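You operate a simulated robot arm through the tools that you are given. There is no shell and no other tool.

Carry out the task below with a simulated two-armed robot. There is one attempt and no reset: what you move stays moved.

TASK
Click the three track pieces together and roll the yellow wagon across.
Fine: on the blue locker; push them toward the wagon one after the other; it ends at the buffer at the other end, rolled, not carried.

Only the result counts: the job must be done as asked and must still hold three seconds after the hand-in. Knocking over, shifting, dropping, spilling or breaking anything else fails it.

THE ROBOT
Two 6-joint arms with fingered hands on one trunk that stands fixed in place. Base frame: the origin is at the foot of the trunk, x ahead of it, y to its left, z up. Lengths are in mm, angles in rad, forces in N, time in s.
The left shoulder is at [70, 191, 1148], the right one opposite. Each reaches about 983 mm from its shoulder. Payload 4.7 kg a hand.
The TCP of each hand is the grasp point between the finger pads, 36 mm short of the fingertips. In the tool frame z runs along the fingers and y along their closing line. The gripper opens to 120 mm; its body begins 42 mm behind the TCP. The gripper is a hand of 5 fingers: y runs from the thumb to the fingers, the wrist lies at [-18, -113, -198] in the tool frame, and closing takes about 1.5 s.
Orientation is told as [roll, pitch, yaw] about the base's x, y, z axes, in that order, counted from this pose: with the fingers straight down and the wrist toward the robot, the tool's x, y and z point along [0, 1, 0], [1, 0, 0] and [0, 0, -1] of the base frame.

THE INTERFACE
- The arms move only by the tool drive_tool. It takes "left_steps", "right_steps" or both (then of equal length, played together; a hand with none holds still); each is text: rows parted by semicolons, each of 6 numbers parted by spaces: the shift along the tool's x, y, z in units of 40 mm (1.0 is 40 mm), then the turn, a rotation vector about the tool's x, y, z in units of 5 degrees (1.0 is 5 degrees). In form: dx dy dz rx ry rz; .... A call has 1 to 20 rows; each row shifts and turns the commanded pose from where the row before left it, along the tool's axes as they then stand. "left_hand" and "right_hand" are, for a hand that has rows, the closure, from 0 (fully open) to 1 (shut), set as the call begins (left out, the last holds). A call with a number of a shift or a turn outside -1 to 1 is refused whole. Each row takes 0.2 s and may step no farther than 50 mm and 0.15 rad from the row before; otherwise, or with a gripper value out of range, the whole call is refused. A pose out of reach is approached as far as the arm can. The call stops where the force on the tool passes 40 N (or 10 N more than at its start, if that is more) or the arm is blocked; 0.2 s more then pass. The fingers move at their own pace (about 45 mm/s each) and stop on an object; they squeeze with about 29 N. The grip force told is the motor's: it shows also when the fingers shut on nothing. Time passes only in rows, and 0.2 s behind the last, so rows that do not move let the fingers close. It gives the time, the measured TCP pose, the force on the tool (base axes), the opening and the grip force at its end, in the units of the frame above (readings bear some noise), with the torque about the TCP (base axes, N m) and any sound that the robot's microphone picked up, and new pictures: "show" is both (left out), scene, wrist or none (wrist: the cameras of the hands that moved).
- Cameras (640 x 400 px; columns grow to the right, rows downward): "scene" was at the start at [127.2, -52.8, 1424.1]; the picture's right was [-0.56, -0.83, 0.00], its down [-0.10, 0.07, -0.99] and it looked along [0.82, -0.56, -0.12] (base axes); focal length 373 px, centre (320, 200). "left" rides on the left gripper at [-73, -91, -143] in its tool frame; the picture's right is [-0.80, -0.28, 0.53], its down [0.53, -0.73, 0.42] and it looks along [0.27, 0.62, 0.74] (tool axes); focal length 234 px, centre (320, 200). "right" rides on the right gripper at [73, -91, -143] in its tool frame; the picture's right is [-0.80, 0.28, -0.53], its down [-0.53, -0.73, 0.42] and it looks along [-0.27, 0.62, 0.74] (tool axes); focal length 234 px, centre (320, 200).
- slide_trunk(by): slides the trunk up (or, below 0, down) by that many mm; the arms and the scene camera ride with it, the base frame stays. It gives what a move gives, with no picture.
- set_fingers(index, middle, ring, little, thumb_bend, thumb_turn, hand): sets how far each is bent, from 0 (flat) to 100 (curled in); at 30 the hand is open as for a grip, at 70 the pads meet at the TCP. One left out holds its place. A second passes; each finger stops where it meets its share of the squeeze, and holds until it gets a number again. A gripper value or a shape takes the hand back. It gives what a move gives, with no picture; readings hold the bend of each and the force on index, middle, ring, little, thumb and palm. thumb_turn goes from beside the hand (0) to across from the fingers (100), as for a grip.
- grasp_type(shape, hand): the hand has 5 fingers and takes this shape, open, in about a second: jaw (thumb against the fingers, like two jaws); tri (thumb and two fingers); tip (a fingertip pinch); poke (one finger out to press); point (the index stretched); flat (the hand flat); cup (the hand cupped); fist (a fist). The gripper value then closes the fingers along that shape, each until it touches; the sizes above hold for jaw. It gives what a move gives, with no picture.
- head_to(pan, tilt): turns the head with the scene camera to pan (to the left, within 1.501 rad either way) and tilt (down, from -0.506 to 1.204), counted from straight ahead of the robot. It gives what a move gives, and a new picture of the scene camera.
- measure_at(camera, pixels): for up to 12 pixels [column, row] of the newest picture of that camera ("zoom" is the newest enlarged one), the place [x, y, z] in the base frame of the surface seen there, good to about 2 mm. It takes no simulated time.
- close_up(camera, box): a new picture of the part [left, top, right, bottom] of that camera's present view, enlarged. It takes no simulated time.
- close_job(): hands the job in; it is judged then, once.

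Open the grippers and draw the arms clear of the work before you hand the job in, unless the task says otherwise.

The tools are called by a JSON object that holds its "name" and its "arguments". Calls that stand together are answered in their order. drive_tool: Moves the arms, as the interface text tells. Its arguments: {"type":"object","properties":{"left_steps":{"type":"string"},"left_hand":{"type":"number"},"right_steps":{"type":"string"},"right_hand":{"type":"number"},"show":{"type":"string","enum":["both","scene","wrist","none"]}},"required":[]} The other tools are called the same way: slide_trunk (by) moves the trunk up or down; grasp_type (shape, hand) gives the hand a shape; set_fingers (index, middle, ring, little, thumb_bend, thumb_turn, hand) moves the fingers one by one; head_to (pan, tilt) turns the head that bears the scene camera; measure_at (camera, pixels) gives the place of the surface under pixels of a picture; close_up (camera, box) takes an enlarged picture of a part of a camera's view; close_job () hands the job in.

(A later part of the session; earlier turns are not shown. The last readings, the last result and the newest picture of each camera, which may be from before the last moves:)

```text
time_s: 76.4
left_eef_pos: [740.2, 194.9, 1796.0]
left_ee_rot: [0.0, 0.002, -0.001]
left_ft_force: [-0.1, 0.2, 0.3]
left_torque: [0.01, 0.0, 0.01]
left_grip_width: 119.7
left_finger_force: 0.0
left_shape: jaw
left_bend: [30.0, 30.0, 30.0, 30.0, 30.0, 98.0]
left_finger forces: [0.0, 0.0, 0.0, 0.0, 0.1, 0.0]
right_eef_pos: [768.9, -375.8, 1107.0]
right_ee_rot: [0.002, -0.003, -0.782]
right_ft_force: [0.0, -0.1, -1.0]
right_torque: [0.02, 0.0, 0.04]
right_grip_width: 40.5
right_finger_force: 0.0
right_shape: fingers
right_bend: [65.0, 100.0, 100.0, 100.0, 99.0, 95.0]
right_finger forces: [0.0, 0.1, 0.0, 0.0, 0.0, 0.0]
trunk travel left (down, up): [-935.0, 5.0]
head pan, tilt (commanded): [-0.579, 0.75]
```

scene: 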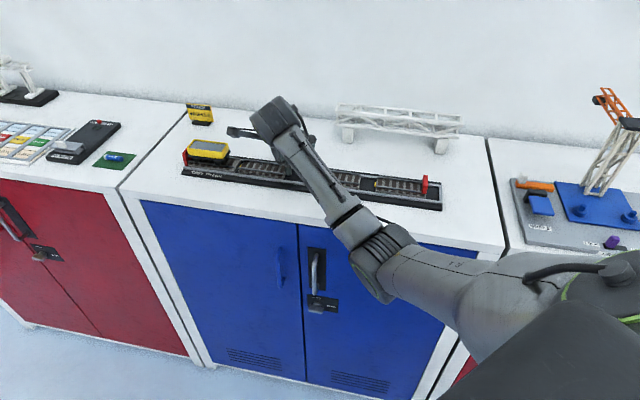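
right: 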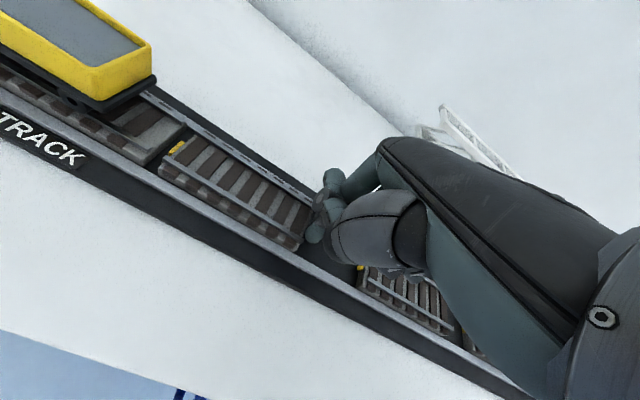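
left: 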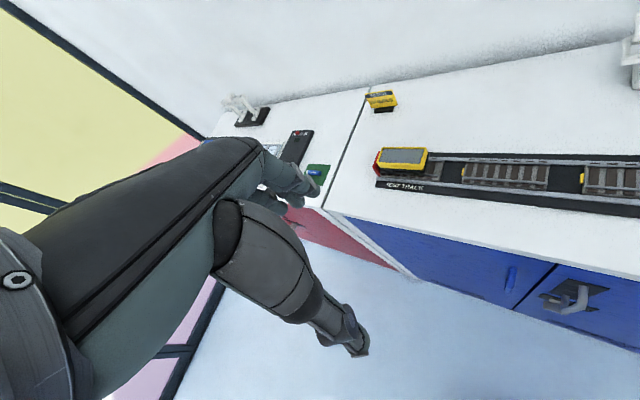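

Piece 1 slides easily; about 12 mm remain to the station piece. I push on with 4 mm rows until it clicks.

{"name": "drive_tool", "arguments": {"right_steps": "0.1 0 0 0 0 0; 0.1 0 0 0 0 0; 0.1 0 0 0 0 0; 0.1 0 0 0 0 0; 0.1 0 0 0 0 0; 0 0 0 0 0 0", "show": "wrist"}}

```text
time_s: 77.8
left_eef_pos: [737.4, 193.2, 1799.5]
left_ee_rot: [0.003, 0.0, 0.001]
left_ft_force: [-0.4, 0.4, 0.1]
left_torque: [-0.01, -0.01, 0.0]
left_grip_width: 119.7
left_finger_force: 0.1
left_shape: jaw
left_bend: [30.0, 30.0, 30.0, 30.0, 30.0, 98.0]
left_finger forces: [0.0, 0.0, 0.0, 0.1, 0.1, 0.0]
right_eef_pos: [782.2, -366.6, 1107.7]
right_ee_rot: [0.0, 0.0, -0.783]
right_ft_force: [-13.2, -10.2, 0.3]
right_torque: [-0.26, 0.35, -0.26]
right_grip_width: 40.5
right_finger_force: 7.9
right_shape: fingers
right_bend: [64.0, 100.0, 100.0, 100.0, 99.0, 97.0]
right_finger forces: [17.4, 0.1, 0.0, 0.1, 0.0, 0.1]
trunk travel left (down, up): [-935.0, 5.0]
head pan, tilt (commanded): [-0.579, 0.75]
```

right: 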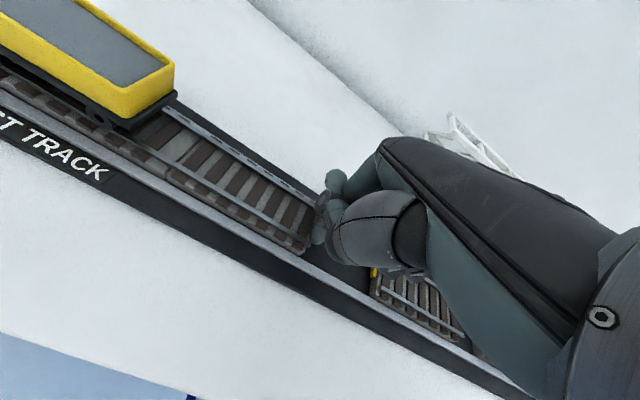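

Piece 1 now bears on the station with 17 N, no click reported yet. I press 4 mm further in fine rows.

{"name": "drive_tool", "arguments": {"right_steps": "0.05 0 0 0 0 0; 0.05 0 0 0 0 0; 0 0 0 0 0 0", "show": "wrist"}}

{"name": "close_up", "arguments": {"camera": "right", "box": [80, 60, 340, 260]}}

```text
time_s: 78.6
left_eef_pos: [735.6, 189.6, 1800.8]
left_ee_rot: [0.003, -0.001, -0.002]
left_ft_force: [-0.4, -0.4, -1.2]
left_torque: [-0.01, -0.01, 0.0]
left_grip_width: 119.6
left_finger_force: 0.0
left_shape: jaw
left_bend: [30.0, 30.0, 30.0, 30.0, 30.0, 98.0]
left_finger forces: [0.0, 0.1, 0.1, 0.0, 0.0, 0.0]
right_eef_pos: [781.6, -364.8, 1105.8]
right_ee_rot: [0.004, -0.001, -0.785]
right_ft_force: [-24.3, -16.3, -1.1]
right_torque: [-0.44, 0.59, -0.51]
right_grip_width: 40.7
right_finger_force: 14.4
right_shape: fingers
right_bend: [64.0, 100.0, 100.0, 100.0, 99.0, 97.0]
right_finger forces: [28.2, 0.0, 0.0, 0.0, 0.1, 0.1]
trunk travel left (down, up): [-935.0, 5.0]
head pan, tilt (commanded): [-0.579, 0.75]
```

right: 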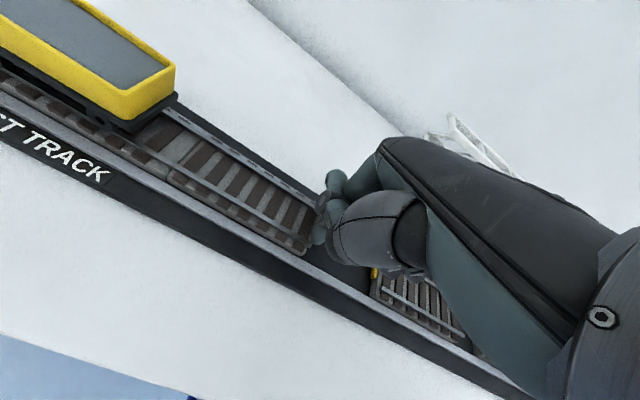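

```text
2.00 times, centred on (210, 160) of right
```

zoom: 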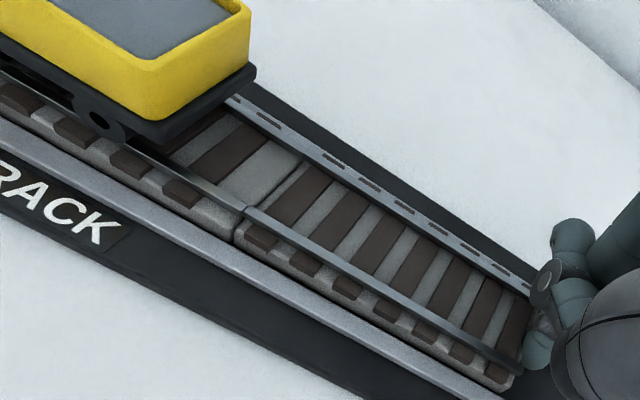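

The rails look joined at (243,213) of the zoom, with the push at 29 N and no more travel. I zoom in on the joint.

{"name": "close_up", "arguments": {"camera": "right", "box": [160, 130, 240, 195]}}

{"name": "close_up", "arguments": {"camera": "scene", "box": [180, 130, 280, 195]}}

```text
6.15 times, centred on (200, 162) of right
```

zoom: 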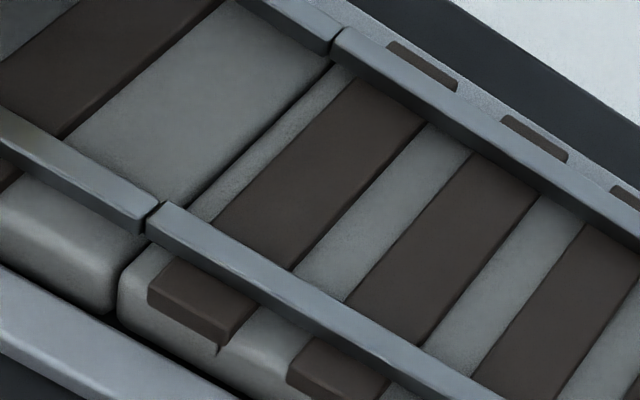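

```text
6.15 times, centred on (230, 162) of scene
```

zoom: 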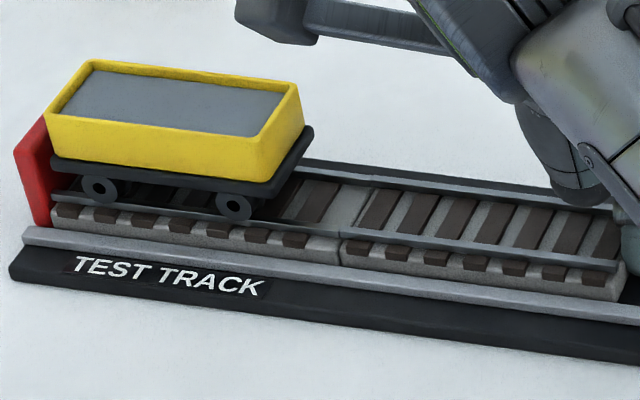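

There is still a hairline gap of 1–2 mm between the rail ends, so it may not have snapped yet. I press a bit harder, in 1–2 mm command increments.

{"name": "drive_tool", "arguments": {"right_steps": "0.05 0 0 0 0 0; 0.05 0 0 0 0 0; 0 0 0 0 0 0", "show": "wrist"}}

{"name": "close_up", "arguments": {"camera": "right", "box": [160, 130, 240, 195]}}

```text
time_s: 79.3
left_eef_pos: [736.4, 194.9, 1798.5]
left_ee_rot: [0.001, -0.002, 0.001]
left_ft_force: [0.8, 0.5, -0.2]
left_torque: [-0.04, 0.03, 0.01]
left_grip_width: 119.5
left_finger_force: 0.1
left_shape: jaw
left_bend: [30.0, 30.0, 30.0, 30.0, 30.0, 98.0]
left_finger forces: [0.1, 0.0, 0.0, 0.1, 0.0, 0.0]
right_eef_pos: [783.1, -365.5, 1106.5]
right_ee_rot: [-0.013, 0.0, -0.792]
right_ft_force: [-23.8, -19.1, 6.6]
right_torque: [-0.58, 0.52, -0.51]
right_grip_width: 40.6
right_finger_force: 17.2
right_shape: fingers
right_bend: [64.0, 100.0, 100.0, 100.0, 99.0, 97.0]
right_finger forces: [34.6, 0.0, 0.0, 0.1, 0.1, 0.1]
trunk travel left (down, up): [-935.0, 5.0]
head pan, tilt (commanded): [-0.579, 0.75]
stopped in row 3 (right hand): the force on the tool passed its limit at 42 N (the readings are from after the stop); the commanded pose is now the measured one
```

right: 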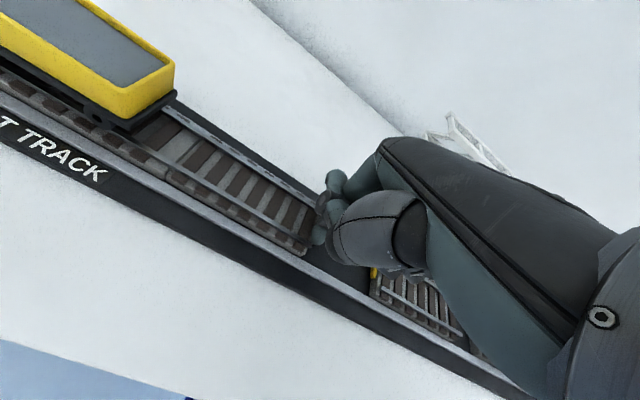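

```text
6.15 times, centred on (200, 162) of right
```

zoom: 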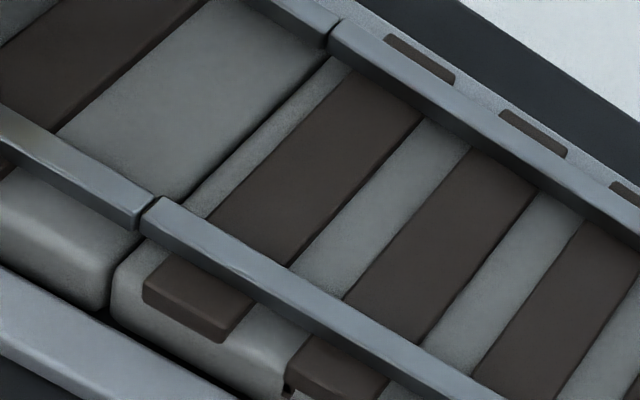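

The joint is at a hard stop with only a hairline at the beveled ends; no click sound was reported. I back the finger off 15 mm and check whether the piece stays put.

{"name": "drive_tool", "arguments": {"right_steps": "-0.2 0 0 0 0 0; -0.2 0 0 0 0 0; 0 0 0 0 0 0", "show": "wrist"}}

{"name": "close_up", "arguments": {"camera": "right", "box": [160, 120, 320, 250]}}

```text
time_s: 80.1
left_eef_pos: [739.1, 194.9, 1797.9]
left_ee_rot: [0.0, 0.0, -0.002]
left_ft_force: [-0.6, -0.4, 0.5]
left_torque: [0.0, -0.06, -0.01]
left_grip_width: 119.7
left_finger_force: 0.1
left_shape: jaw
left_bend: [30.0, 30.0, 30.0, 30.0, 30.0, 98.0]
left_finger forces: [0.0, 0.1, 0.1, 0.0, 0.1, 0.0]
right_eef_pos: [773.6, -371.8, 1106.3]
right_ee_rot: [-0.003, 0.001, -0.788]
right_ft_force: [0.4, 0.1, 0.2]
right_torque: [0.02, -0.09, 0.0]
right_grip_width: 40.3
right_finger_force: 1.5
right_shape: fingers
right_bend: [64.0, 100.0, 100.0, 100.0, 99.0, 97.0]
right_finger forces: [2.3, 0.1, 0.0, 0.0, 0.0, 0.0]
trunk travel left (down, up): [-935.0, 5.0]
head pan, tilt (commanded): [-0.579, 0.75]
```

right: 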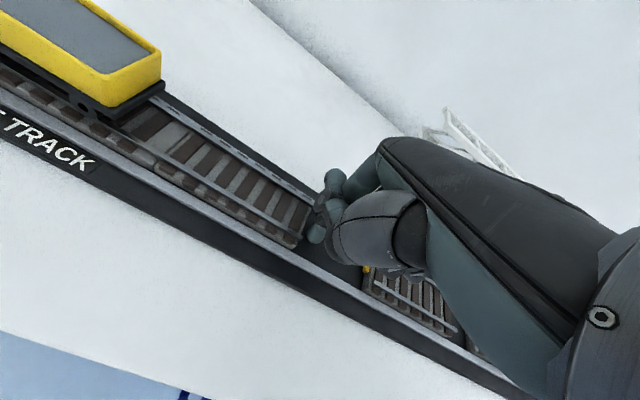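

```text
3.08 times, centred on (240, 185) of right
```

zoom: 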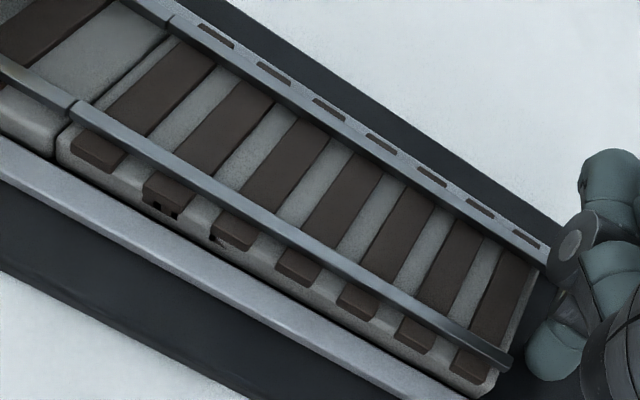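

The piece stays in place. I take a tight zoom of the seam from the head camera to judge whether it is fully closed.

{"name": "close_up", "arguments": {"camera": "scene", "box": [218, 150, 258, 180]}}

{"name": "close_up", "arguments": {"camera": "right", "box": [155, 125, 215, 175]}}

```text
13.33 times, centred on (238, 165) of scene
```

zoom: 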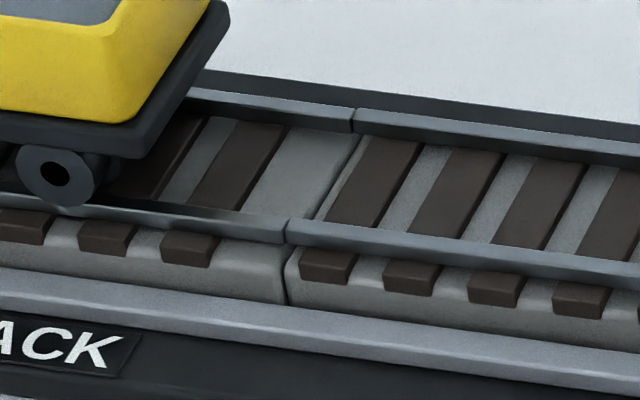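

```text
8.00 times, centred on (185, 150) of right
```

zoom: 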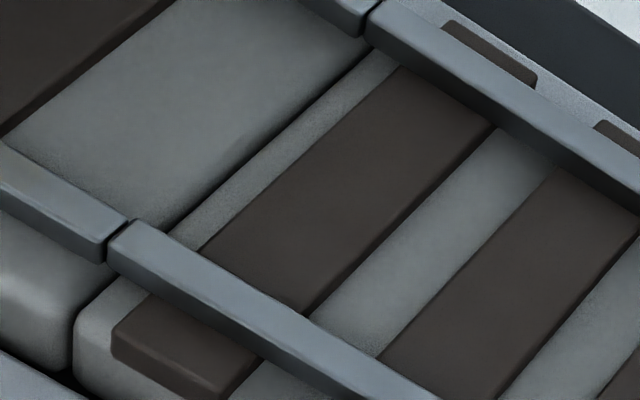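

The seam is closed to well under a millimetre on the far rail, about 1 mm at the beveled near rail: seated. Now piece 2: I lift the finger clear and move back along the track over the gap between pieces 3 and 2.

{"name": "drive_tool", "arguments": {"right_steps": "0 0 -0.5 0 0 0; 0 0 -0.7 0 0 0; 0 0 -0.7 0 0 0; -0.86 0.013 0 0 0 0; -0.86 0.013 0 0 0 0; -0.86 0.013 0 0 0 0; -0.86 0.013 0 0 0 0; -0.86 0.013 0 0 0 0; -0.86 0.013 0 0 0 0; 0 0 0 0 0 0", "show": "both"}}

```text
time_s: 82.3
left_eef_pos: [741.1, 197.0, 1796.7]
left_ee_rot: [0.001, 0.001, -0.001]
left_ft_force: [0.6, 0.5, 0.0]
left_torque: [0.0, 0.0, -0.02]
left_grip_width: 119.5
left_finger_force: 0.1
left_shape: jaw
left_bend: [30.0, 30.0, 30.0, 30.0, 30.0, 98.0]
left_finger forces: [0.0, 0.1, 0.1, 0.1, 0.0, 0.0]
right_eef_pos: [633.5, -517.8, 1182.4]
right_ee_rot: [-0.005, 0.002, -0.786]
right_ft_force: [0.3, 0.1, 0.4]
right_torque: [0.01, 0.0, 0.02]
right_grip_width: 40.2
right_finger_force: 0.0
right_shape: fingers
right_bend: [64.0, 100.0, 100.0, 100.0, 99.0, 97.0]
right_finger forces: [0.0, 0.0, 0.1, 0.0, 0.1, 0.0]
trunk travel left (down, up): [-935.0, 5.0]
head pan, tilt (commanded): [-0.579, 0.75]
```

scene: 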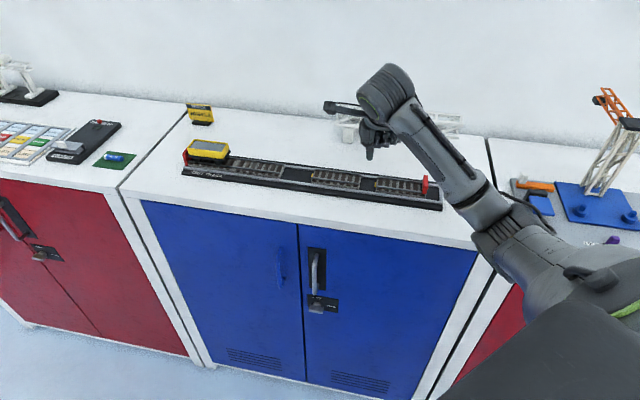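
right: 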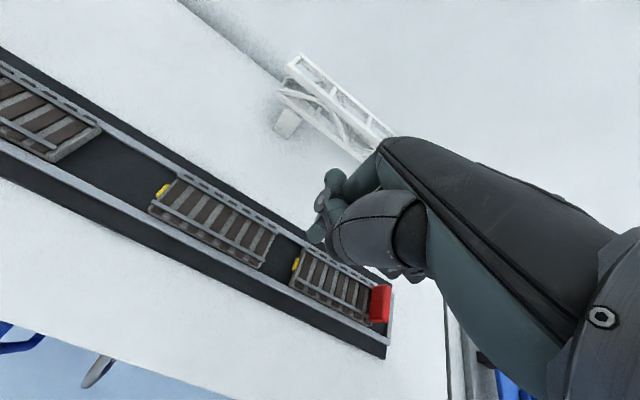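

The hand is above the 3–2 gap. I measure the fingertip and the gap's edges in a scene zoom.

{"name": "close_up", "arguments": {"camera": "scene", "box": [300, 120, 450, 220]}}

```text
4.00 times, centred on (375, 170) of scene
```

zoom: 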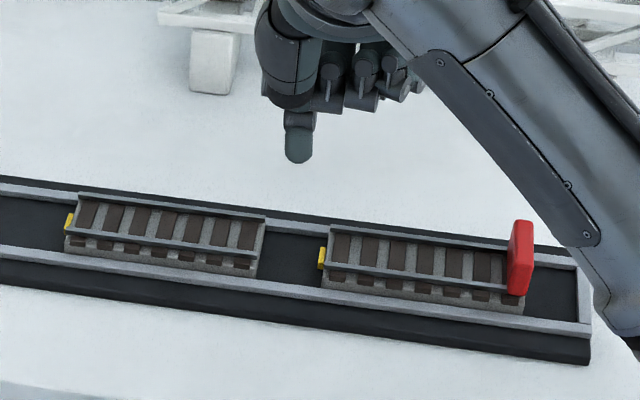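

{"name": "measure_at", "arguments": {"camera": "zoom", "pixels": [[298, 160], [287, 148], [311, 148], [299, 140], [255, 265], [262, 228], [322, 280], [331, 238], [321, 258], [290, 260], [523, 295], [550, 300]]}}

```text
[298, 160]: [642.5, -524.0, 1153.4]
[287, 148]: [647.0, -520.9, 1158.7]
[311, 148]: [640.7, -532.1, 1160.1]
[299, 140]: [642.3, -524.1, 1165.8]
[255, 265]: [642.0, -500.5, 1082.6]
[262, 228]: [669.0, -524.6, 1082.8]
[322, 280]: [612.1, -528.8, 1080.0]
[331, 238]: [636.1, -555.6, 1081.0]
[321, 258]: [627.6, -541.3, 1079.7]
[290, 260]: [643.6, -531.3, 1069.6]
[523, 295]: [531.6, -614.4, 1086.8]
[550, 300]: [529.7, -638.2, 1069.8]
```

The tip (s≈83.5) sits inside the gap 62–100. I lower it straight down to TCP z≈1108 and begin the push.

{"name": "drive_tool", "arguments": {"right_steps": "0 0 0.3 0 0 0; 0 0 0.3 0 0 0; 0 0 0.3 0 0 0; 0 0 0.3 0 0 0; 0 0 0.3 0 0 0; 0 0 0.35 0 0 0; 0 0 0 0 0 0", "show": "wrist"}}

```text
time_s: 83.9
left_eef_pos: [739.9, 195.7, 1796.8]
left_ee_rot: [0.002, 0.002, 0.0]
left_ft_force: [0.4, -0.3, 0.2]
left_torque: [-0.02, 0.02, 0.02]
left_grip_width: 119.6
left_finger_force: 0.1
left_shape: jaw
left_bend: [30.0, 30.0, 30.0, 30.0, 30.0, 98.0]
left_finger forces: [0.1, 0.1, 0.0, 0.0, 0.0, 0.0]
right_eef_pos: [632.1, -520.9, 1108.3]
right_ee_rot: [-0.005, 0.002, -0.787]
right_ft_force: [0.1, 0.9, 0.1]
right_torque: [0.01, 0.02, 0.0]
right_grip_width: 40.5
right_finger_force: 0.0
right_shape: fingers
right_bend: [64.0, 100.0, 100.0, 100.0, 99.0, 97.0]
right_finger forces: [0.1, 0.1, 0.0, 0.1, 0.1, 0.0]
trunk travel left (down, up): [-935.0, 5.0]
head pan, tilt (commanded): [-0.579, 0.75]
```

right: 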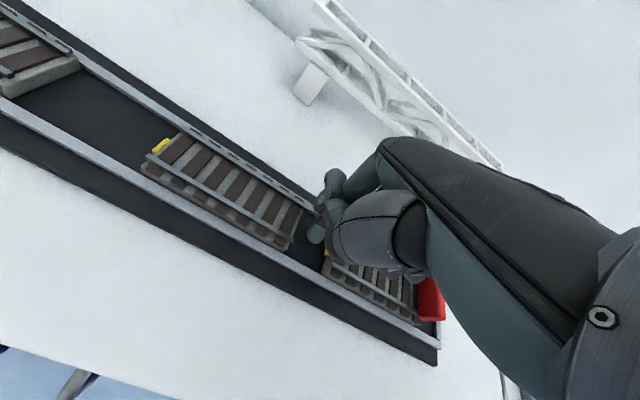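

Finger in place with no force. I push piece 2 along +u: ten 8 mm rows first (about 70 mm of piece travel, stopping short of contact).

{"name": "drive_tool", "arguments": {"right_steps": "0.2 0 0 0 0 0; 0.2 0 0 0 0 0; 0.2 0 0 0 0 0; 0.2 0 0 0 0 0; 0.2 0 0 0 0 0; 0.2 0 0 0 0 0; 0.2 0 0 0 0 0; 0.2 0 0 0 0 0; 0.2 0 0 0 0 0; 0.2 0 0 0 0 0; 0 0 0 0 0 0", "show": "wrist"}}

```text
time_s: 86.3
left_eef_pos: [741.1, 196.0, 1796.5]
left_ee_rot: [0.0, 0.002, 0.0]
left_ft_force: [0.7, -0.2, -0.9]
left_torque: [-0.02, -0.03, 0.03]
left_grip_width: 119.6
left_finger_force: 0.2
left_shape: jaw
left_bend: [30.0, 30.0, 30.0, 30.0, 30.0, 98.0]
left_finger forces: [0.0, 0.0, 0.0, 0.0, 0.0, 0.1]
right_eef_pos: [688.6, -460.4, 1108.1]
right_ee_rot: [-0.005, 0.001, -0.785]
right_ft_force: [-0.1, -0.2, 0.6]
right_torque: [0.01, 0.02, 0.0]
right_grip_width: 40.3
right_finger_force: 0.1
right_shape: fingers
right_bend: [64.0, 100.0, 100.0, 100.0, 99.0, 97.0]
right_finger forces: [0.0, 0.0, 0.1, 0.1, 0.0, 0.0]
trunk travel left (down, up): [-935.0, 5.0]
head pan, tilt (commanded): [-0.579, 0.75]
```

right: 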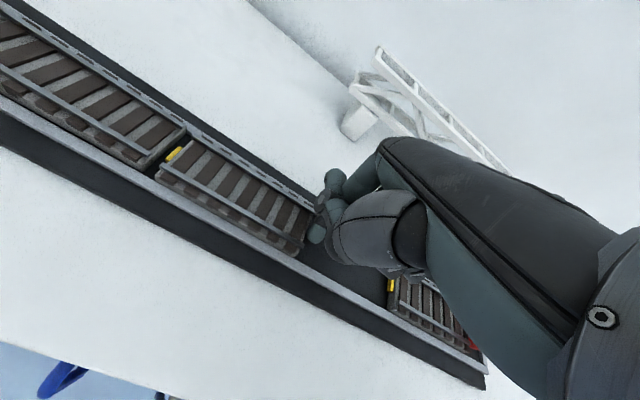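

Piece 2's tab is almost at piece 1 (gap at (170,160)). I finish with 4 mm rows.

{"name": "drive_tool", "arguments": {"right_steps": "0.1 0 0 0 0 0; 0.1 0 0 0 0 0; 0.1 0 0 0 0 0; 0.1 0 0 0 0 0; 0.1 0 0 0 0 0; 0 0 0 0 0 0", "show": "wrist"}}

```text
time_s: 87.7
left_eef_pos: [738.0, 193.8, 1798.6]
left_ee_rot: [0.002, -0.002, 0.001]
left_ft_force: [-0.2, -0.4, 0.5]
left_torque: [0.01, -0.05, 0.01]
left_grip_width: 120.0
left_finger_force: 0.1
left_shape: jaw
left_bend: [30.0, 30.0, 30.0, 30.0, 30.0, 98.0]
left_finger forces: [0.0, 0.0, 0.0, 0.0, 0.0, 0.1]
right_eef_pos: [700.4, -451.0, 1108.4]
right_ee_rot: [-0.007, 0.002, -0.79]
right_ft_force: [-17.3, -13.6, 0.9]
right_torque: [-0.39, 0.42, -0.36]
right_grip_width: 40.1
right_finger_force: 11.1
right_shape: fingers
right_bend: [64.0, 100.0, 100.0, 100.0, 99.0, 97.0]
right_finger forces: [21.7, 0.0, 0.0, 0.0, 0.0, 0.1]
trunk travel left (down, up): [-935.0, 5.0]
head pan, tilt (commanded): [-0.579, 0.75]
```

right: 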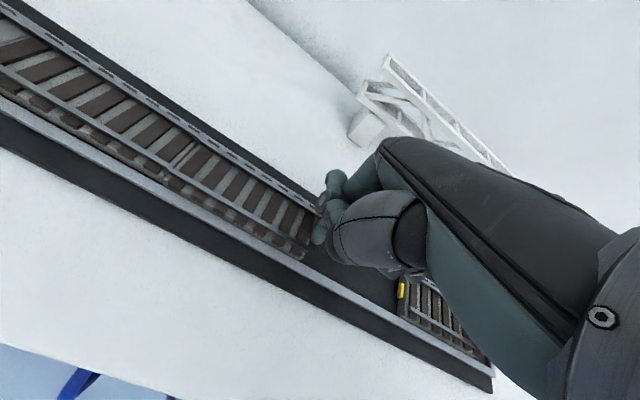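

Piece 2 bears on piece 1 at 22 N. I press up to near the limit to seat it firmly, then inspect the seam.

{"name": "drive_tool", "arguments": {"right_steps": "0.05 0 0 0 0 0; 0.05 0 0 0 0 0; 0.03 0 0 0 0 0; 0 0 0 0 0 0", "show": "wrist"}}

{"name": "close_up", "arguments": {"camera": "right", "box": [140, 130, 240, 205]}}

{"name": "close_up", "arguments": {"camera": "scene", "box": [220, 140, 340, 200]}}

```text
time_s: 88.5
left_eef_pos: [736.6, 194.9, 1800.0]
left_ee_rot: [0.001, -0.001, 0.003]
left_ft_force: [-0.1, 0.4, 0.6]
left_torque: [0.0, -0.01, 0.02]
left_grip_width: 119.8
left_finger_force: 0.0
left_shape: jaw
left_bend: [30.0, 30.0, 30.0, 30.0, 30.0, 98.0]
left_finger forces: [0.1, 0.0, 0.0, 0.1, 0.0, 0.1]
right_eef_pos: [701.0, -452.5, 1107.2]
right_ee_rot: [-0.018, 0.001, -0.796]
right_ft_force: [-25.5, -20.0, 7.8]
right_torque: [-0.64, 0.54, -0.61]
right_grip_width: 40.3
right_finger_force: 16.2
right_shape: fingers
right_bend: [64.0, 100.0, 100.0, 100.0, 99.0, 98.0]
right_finger forces: [33.3, 0.0, 0.0, 0.0, 0.1, 0.0]
trunk travel left (down, up): [-935.0, 5.0]
head pan, tilt (commanded): [-0.579, 0.75]
stopped in row 3 (right hand): the force on the tool passed its limit at 41 N (the readings are from after the stop); the commanded pose is now the measured one
```

right: 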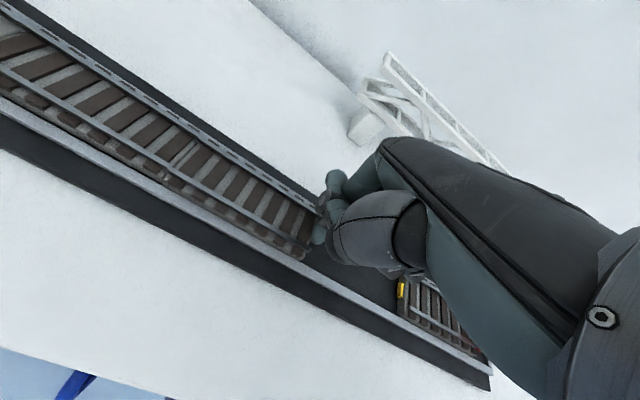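

```text
5.33 times, centred on (190, 168) of right
```

zoom: 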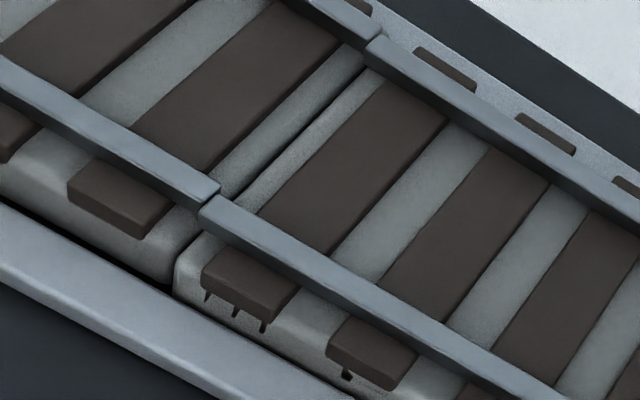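

```text
5.33 times, centred on (280, 170) of scene
```

zoom: 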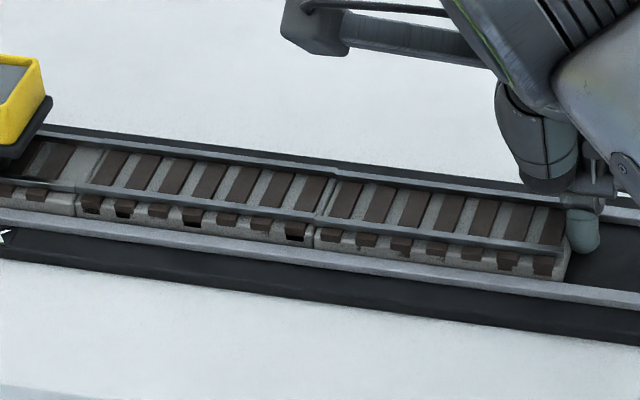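

The seam between pieces 1 and 2 is closed, but the rails show a slight step there under load. I back the finger off and re-inspect.

{"name": "drive_tool", "arguments": {"right_steps": "-0.2 0 0 0 0 0; -0.2 0 0 0 0 0; 0 0 0 0 0 0", "show": "wrist"}}

{"name": "close_up", "arguments": {"camera": "right", "box": [120, 120, 220, 195]}}

{"name": "close_up", "arguments": {"camera": "scene", "box": [255, 150, 305, 190]}}

```text
time_s: 89.3
left_eef_pos: [740.7, 195.6, 1798.2]
left_ee_rot: [0.001, -0.001, 0.001]
left_ft_force: [0.4, -0.7, -0.8]
left_torque: [-0.01, 0.01, -0.01]
left_grip_width: 119.8
left_finger_force: 0.0
left_shape: jaw
left_bend: [30.0, 30.0, 30.0, 30.0, 30.0, 98.0]
left_finger forces: [0.0, 0.1, 0.0, 0.0, 0.0, 0.1]
right_eef_pos: [693.0, -457.9, 1105.6]
right_ee_rot: [-0.012, 0.003, -0.788]
right_ft_force: [-0.3, 0.4, 0.0]
right_torque: [-0.01, -0.09, 0.01]
right_grip_width: 40.3
right_finger_force: 0.9
right_shape: fingers
right_bend: [64.0, 100.0, 100.0, 100.0, 99.0, 97.0]
right_finger forces: [1.6, 0.1, 0.1, 0.1, 0.0, 0.0]
trunk travel left (down, up): [-935.0, 5.0]
head pan, tilt (commanded): [-0.579, 0.75]
```

right: 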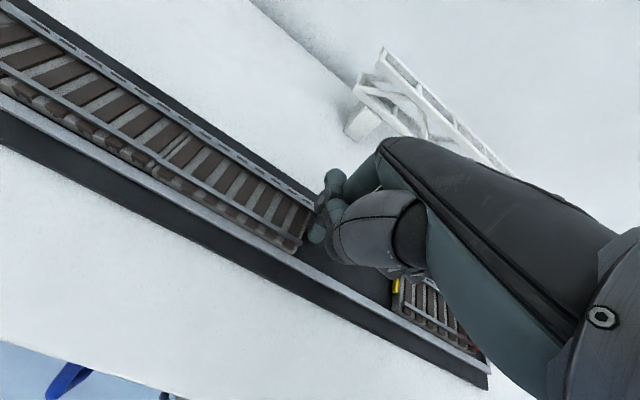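

```text
5.33 times, centred on (170, 158) of right
```

zoom: 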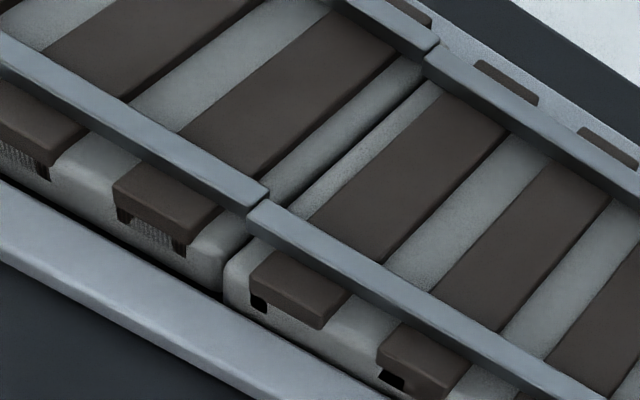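

```text
10.00 times, centred on (280, 170) of scene
```

zoom: 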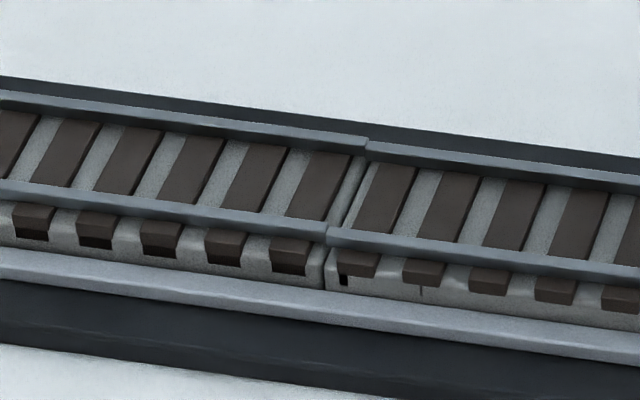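

I measure rail-top points on both sides of the joint to quantify any sideways or height offset.

{"name": "measure_at", "arguments": {"camera": "zoom", "pixels": [[300, 222], [280, 219], [350, 232], [370, 236], [340, 136], [320, 133], [400, 148], [420, 151], [300, 245], [350, 260], [250, 290], [420, 305]]}}

{"name": "measure_at", "arguments": {"camera": "right", "pixels": [[160, 151], [150, 146], [172, 160], [180, 164], [197, 126], [190, 122], [208, 133], [214, 137], [165, 153], [170, 157]]}}

```text
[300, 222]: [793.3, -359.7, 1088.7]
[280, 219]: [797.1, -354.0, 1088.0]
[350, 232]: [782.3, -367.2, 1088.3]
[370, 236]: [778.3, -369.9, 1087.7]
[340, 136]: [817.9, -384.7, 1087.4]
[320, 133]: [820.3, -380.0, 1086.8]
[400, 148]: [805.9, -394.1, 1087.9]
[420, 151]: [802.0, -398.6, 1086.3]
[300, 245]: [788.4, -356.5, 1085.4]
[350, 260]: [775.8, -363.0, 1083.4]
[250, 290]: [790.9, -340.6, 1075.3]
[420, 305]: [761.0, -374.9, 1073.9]
```

```text
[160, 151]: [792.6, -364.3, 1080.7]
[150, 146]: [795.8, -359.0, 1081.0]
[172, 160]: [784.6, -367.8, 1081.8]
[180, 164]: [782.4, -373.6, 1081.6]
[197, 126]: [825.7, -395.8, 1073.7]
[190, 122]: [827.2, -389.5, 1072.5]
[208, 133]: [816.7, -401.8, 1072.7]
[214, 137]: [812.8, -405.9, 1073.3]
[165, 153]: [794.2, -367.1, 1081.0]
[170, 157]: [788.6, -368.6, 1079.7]
```

The offset is only about 1–1.5 mm sideways with equal heights, so I go on. I lift the finger and move back behind the buffer of piece 3, staying high.

{"name": "drive_tool", "arguments": {"right_steps": "0 0 -0.5 0 0 0; 0 0 -0.7 0 0 0; 0 0 -0.7 0 0 0; -0.77 0.004 0 0 0 0; -0.77 0.004 0 0 0 0; -0.77 0.004 0 0 0 0; -0.77 0.004 0 0 0 0; -0.77 0.004 0 0 0 0; -0.77 0.004 0 0 0 0; -0.77 0.004 0 0 0 0; -0.77 0.004 0 0 0 0; 0 0 0 0 0 0", "show": "both"}}

```text
time_s: 91.9
left_eef_pos: [741.5, 197.7, 1796.7]
left_ee_rot: [0.0, 0.003, 0.0]
left_ft_force: [-0.6, 0.1, -0.3]
left_torque: [0.0, 0.02, -0.02]
left_grip_width: 119.8
left_finger_force: 0.0
left_shape: jaw
left_bend: [30.0, 30.0, 30.0, 30.0, 30.0, 98.0]
left_finger forces: [0.1, 0.1, 0.1, 0.0, 0.0, 0.0]
right_eef_pos: [520.0, -630.9, 1185.1]
right_ee_rot: [-0.012, 0.004, -0.789]
right_ft_force: [-0.3, -0.4, -0.4]
right_torque: [0.02, -0.01, 0.02]
right_grip_width: 40.2
right_finger_force: 0.1
right_shape: fingers
right_bend: [64.0, 100.0, 100.0, 100.0, 99.0, 97.0]
right_finger forces: [0.0, 0.0, 0.1, 0.1, 0.1, 0.0]
trunk travel left (down, up): [-935.0, 5.0]
head pan, tilt (commanded): [-0.579, 0.75]
```

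scene: 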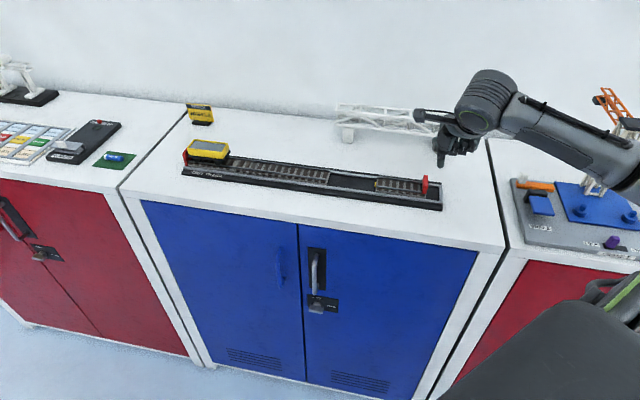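
right: 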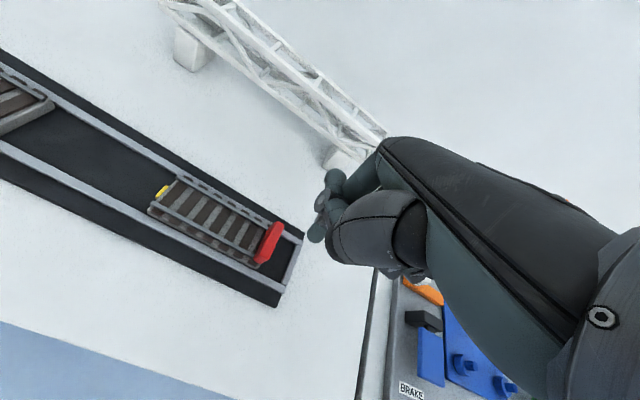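

I check the fingertip position relative to the buffer in a scene zoom.

{"name": "close_up", "arguments": {"camera": "scene", "box": [370, 120, 490, 220]}}

```text
4.00 times, centred on (430, 170) of scene
```

zoom: 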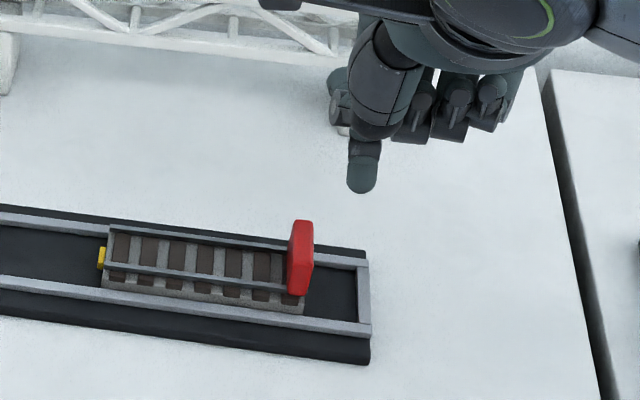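

{"name": "measure_at", "arguments": {"camera": "zoom", "pixels": [[361, 190], [350, 178], [375, 178], [362, 170], [310, 260], [300, 228], [303, 300], [305, 285], [335, 290], [362, 280], [362, 300], [340, 265]]}}

```text
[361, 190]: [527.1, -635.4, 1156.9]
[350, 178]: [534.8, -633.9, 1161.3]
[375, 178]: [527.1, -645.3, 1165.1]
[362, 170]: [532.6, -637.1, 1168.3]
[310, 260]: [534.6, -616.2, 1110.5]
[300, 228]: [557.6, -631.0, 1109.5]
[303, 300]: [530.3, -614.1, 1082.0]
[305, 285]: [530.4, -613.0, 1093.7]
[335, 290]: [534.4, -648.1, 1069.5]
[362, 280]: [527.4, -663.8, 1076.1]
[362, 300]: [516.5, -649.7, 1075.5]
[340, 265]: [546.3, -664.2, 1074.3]
```

The tip is at s≈−77, between the buffer's back (−58) and the end wall (−90). I tilt the finger 8° so its tip leads, then lower it straight down to TCP z≈1112.

{"name": "drive_tool", "arguments": {"right_steps": "0 0 0 0 0.8 0; 0 0 0 0 0.8 0; -0.042 0 0.301 0 0 0; -0.042 0 0.301 0 0 0; -0.042 0 0.301 0 0 0; -0.042 0 0.301 0 0 0; -0.042 0 0.301 0 0 0; -0.042 0 0.301 0 0 0; 0 0 0 0 0 0", "show": "both"}}

{"name": "close_up", "arguments": {"camera": "scene", "box": [370, 120, 490, 220]}}

```text
time_s: 93.9
left_eef_pos: [741.6, 196.7, 1796.7]
left_ee_rot: [0.002, 0.001, 0.002]
left_ft_force: [-0.6, 0.1, -1.0]
left_torque: [0.0, -0.01, 0.01]
left_grip_width: 120.0
left_finger_force: 0.0
left_shape: jaw
left_bend: [30.0, 30.0, 30.0, 30.0, 30.0, 98.0]
left_finger forces: [0.0, 0.0, 0.0, 0.0, 0.1, 0.0]
right_eef_pos: [520.8, -630.8, 1112.9]
right_ee_rot: [0.128, 0.003, -0.788]
right_ft_force: [-0.1, 0.3, 0.1]
right_torque: [0.02, 0.01, 0.02]
right_grip_width: 40.3
right_finger_force: 0.1
right_shape: fingers
right_bend: [64.0, 100.0, 100.0, 100.0, 99.0, 97.0]
right_finger forces: [0.0, 0.1, 0.0, 0.1, 0.0, 0.0]
trunk travel left (down, up): [-935.0, 5.0]
head pan, tilt (commanded): [-0.579, 0.75]
```

scene: 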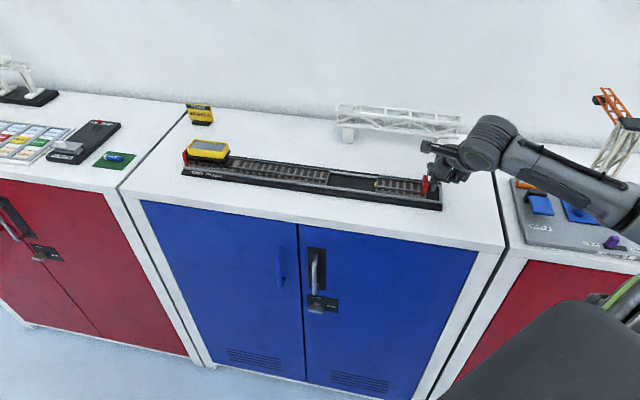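
right: 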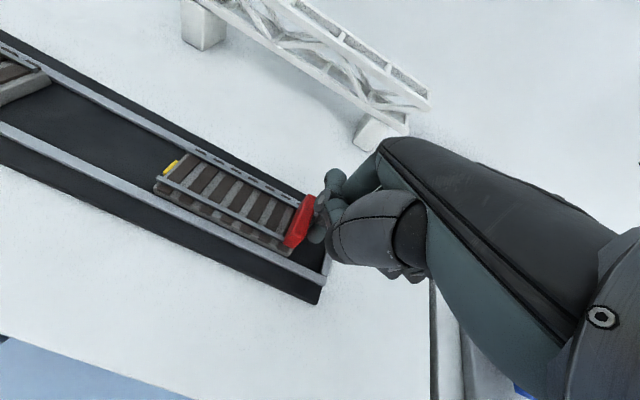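

```text
4.00 times, centred on (430, 170) of scene
```

zoom: 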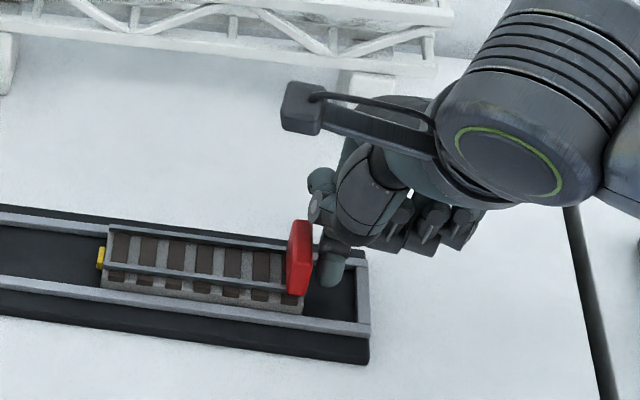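

The fingertip stands right behind the buffer. I push piece 3 along +u: eleven 10 mm rows, stopping short of contact.

{"name": "drive_tool", "arguments": {"right_steps": "0.2475 0 0.035 0 0 0; 0.2475 0 0.035 0 0 0; 0.2475 0 0.035 0 0 0; 0.2475 0 0.035 0 0 0; 0.2475 0 0.035 0 0 0; 0.2475 0 0.035 0 0 0; 0.2475 0 0.035 0 0 0; 0.2475 0 0.035 0 0 0; 0.2475 0 0.035 0 0 0; 0.2475 0 0.035 0 0 0; 0.2475 0 0.035 0 0 0; 0 0 0 0 0 0", "show": "both"}}

```text
time_s: 96.5
left_eef_pos: [740.3, 197.4, 1795.9]
left_ee_rot: [0.002, 0.001, 0.001]
left_ft_force: [0.6, 0.5, -0.2]
left_torque: [0.01, 0.0, 0.02]
left_grip_width: 119.7
left_finger_force: 0.0
left_shape: jaw
left_bend: [30.0, 30.0, 30.0, 30.0, 30.0, 98.0]
left_finger forces: [0.0, 0.1, 0.1, 0.0, 0.1, 0.0]
right_eef_pos: [599.6, -554.2, 1111.3]
right_ee_rot: [0.127, 0.003, -0.789]
right_ft_force: [0.5, -0.4, 0.2]
right_torque: [0.02, -0.05, -0.01]
right_grip_width: 40.4
right_finger_force: 0.1
right_shape: fingers
right_bend: [64.0, 100.0, 100.0, 100.0, 99.0, 97.0]
right_finger forces: [0.1, 0.0, 0.0, 0.0, 0.0, 0.1]
trunk travel left (down, up): [-935.0, 5.0]
head pan, tilt (commanded): [-0.579, 0.75]
```

scene: 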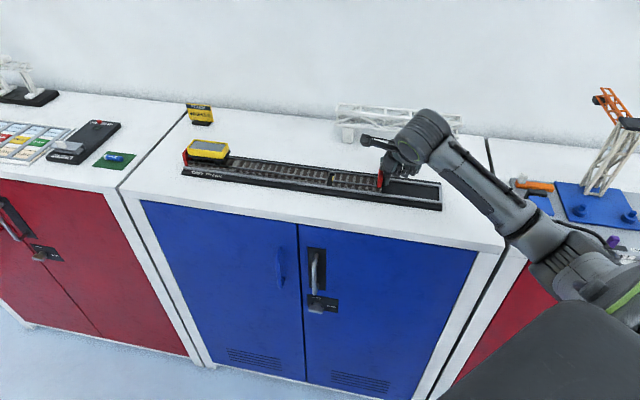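
right: 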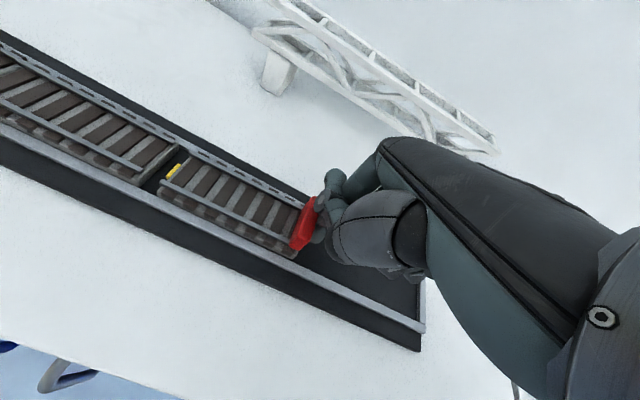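

About 20 mm remain before piece 2. I continue with 4 mm rows; the call will halt itself at the force limit.

{"name": "drive_tool", "arguments": {"right_steps": "0.099 0 0.014 0 0 0; 0.099 0 0.014 0 0 0; 0.099 0 0.014 0 0 0; 0.099 0 0.014 0 0 0; 0.099 0 0.014 0 0 0; 0.099 0 0.014 0 0 0; 0.05 0 0.007 0 0 0; 0 0 0 0 0 0", "show": "wrist"}}

```text
time_s: 98.3
left_eef_pos: [733.8, 192.6, 1799.6]
left_ee_rot: [0.004, -0.003, 0.002]
left_ft_force: [-0.2, -0.6, -0.1]
left_torque: [0.02, -0.02, 0.0]
left_grip_width: 119.6
left_finger_force: 0.0
left_shape: jaw
left_bend: [30.0, 30.0, 30.0, 30.0, 30.0, 98.0]
left_finger forces: [0.0, 0.0, 0.0, 0.0, 0.0, 0.0]
right_eef_pos: [611.5, -541.4, 1110.5]
right_ee_rot: [0.126, 0.005, -0.791]
right_ft_force: [-26.0, -21.4, 6.0]
right_torque: [-0.37, 0.25, -0.7]
right_grip_width: 40.4
right_finger_force: 19.4
right_shape: fingers
right_bend: [63.0, 100.0, 100.0, 100.0, 99.0, 98.0]
right_finger forces: [38.6, 0.0, 0.1, 0.0, 0.1, 0.0]
trunk travel left (down, up): [-935.0, 5.0]
head pan, tilt (commanded): [-0.579, 0.75]
```

right: 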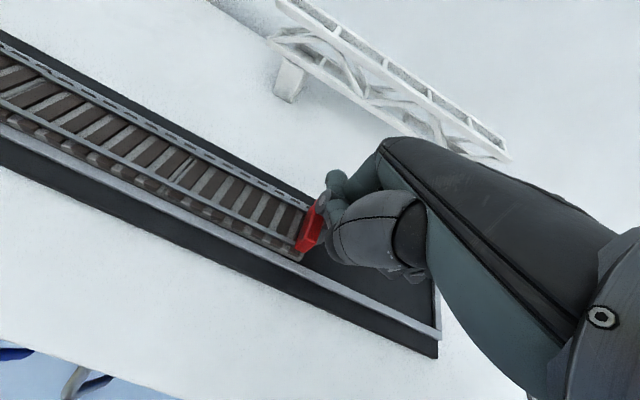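

Piece 3 is against piece 2 at ~34 N. I give a final firm press (this also loads all joints), then back off and inspect.

{"name": "drive_tool", "arguments": {"right_steps": "0.05 0 0.007 0 0 0; 0.05 0 0.007 0 0 0; 0 0 0 0 0 0; 0 0 0 0 0 0", "show": "none"}}

{"name": "drive_tool", "arguments": {"right_steps": "-0.2475 0 -0.035 0 0 0; -0.2475 0 -0.035 0 0 0; -0.2475 0 -0.035 0 0 0; 0 0 0 0 0 0", "show": "both"}}

```text
time_s: 98.9
left_eef_pos: [734.8, 196.4, 1801.0]
left_ee_rot: [0.001, -0.003, 0.003]
left_ft_force: [1.0, -0.1, 0.4]
left_torque: [-0.04, 0.02, 0.01]
left_grip_width: 119.7
left_finger_force: 0.1
left_shape: jaw
left_bend: [30.0, 30.0, 30.0, 30.0, 30.0, 98.0]
left_finger forces: [0.0, 0.0, 0.1, 0.1, 0.0, 0.0]
right_eef_pos: [612.7, -539.3, 1109.6]
right_ee_rot: [0.111, 0.002, -0.797]
right_ft_force: [-28.2, -24.2, 9.4]
right_torque: [-0.4, 0.17, -0.84]
right_grip_width: 40.0
right_finger_force: 21.4
right_shape: fingers
right_bend: [64.0, 100.0, 100.0, 100.0, 99.0, 98.0]
right_finger forces: [42.4, 0.0, 0.0, 0.0, 0.0, 0.1]
trunk travel left (down, up): [-935.0, 5.0]
head pan, tilt (commanded): [-0.579, 0.75]
stopped in row 2 (right hand): the force on the tool passed its limit at 45 N (the readings are from after the stop); the commanded pose is now the measured one
```

```text
time_s: 99.9
left_eef_pos: [740.4, 195.8, 1797.3]
left_ee_rot: [0.003, 0.002, 0.004]
left_ft_force: [-0.2, -0.1, 0.2]
left_torque: [-0.04, -0.02, -0.03]
left_grip_width: 119.5
left_finger_force: 0.1
left_shape: jaw
left_bend: [30.0, 30.0, 30.0, 30.0, 30.0, 98.0]
left_finger forces: [0.0, 0.0, 0.0, 0.0, 0.0, 0.1]
right_eef_pos: [596.9, -556.3, 1110.7]
right_ee_rot: [0.123, 0.005, -0.793]
right_ft_force: [0.0, 0.0, -0.1]
right_torque: [0.03, 0.03, -0.02]
right_grip_width: 39.8
right_finger_force: 0.0
right_shape: fingers
right_bend: [63.0, 100.0, 100.0, 100.0, 99.0, 97.0]
right_finger forces: [0.0, 0.0, 0.0, 0.0, 0.0, 0.1]
trunk travel left (down, up): [-935.0, 5.0]
head pan, tilt (commanded): [-0.579, 0.75]
```

scene: 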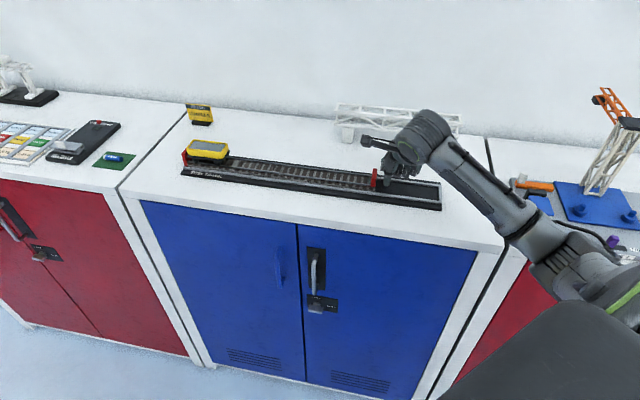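
right: 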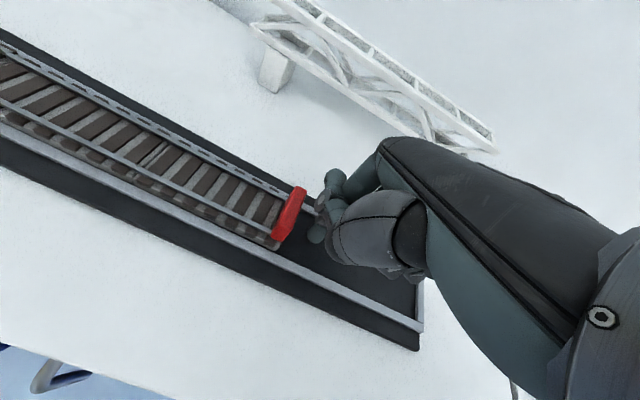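

Finger is withdrawn, and the three pieces and the station look like one continuous track. I zoom along the whole track to inspect each seam.

{"name": "close_up", "arguments": {"camera": "scene", "box": [180, 130, 290, 200]}}

{"name": "close_up", "arguments": {"camera": "scene", "box": [265, 145, 385, 210]}}

{"name": "close_up", "arguments": {"camera": "right", "box": [100, 110, 220, 200]}}

```text
5.71 times, centred on (235, 165) of scene
```

zoom: 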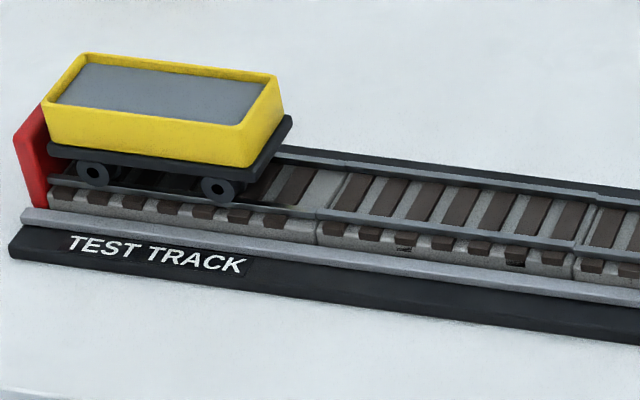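

```text
5.33 times, centred on (325, 178) of scene
```

zoom: 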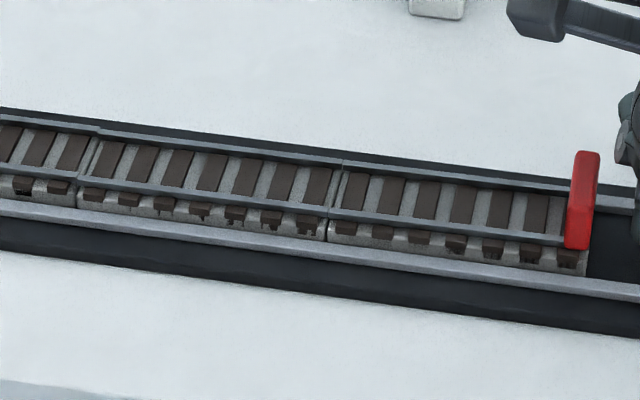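

```text
4.44 times, centred on (160, 155) of right
```

zoom: 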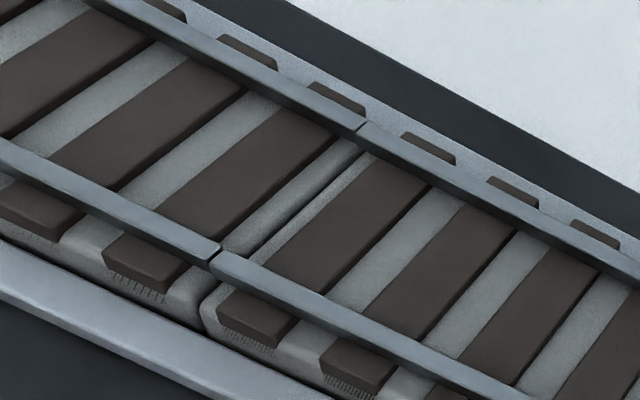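

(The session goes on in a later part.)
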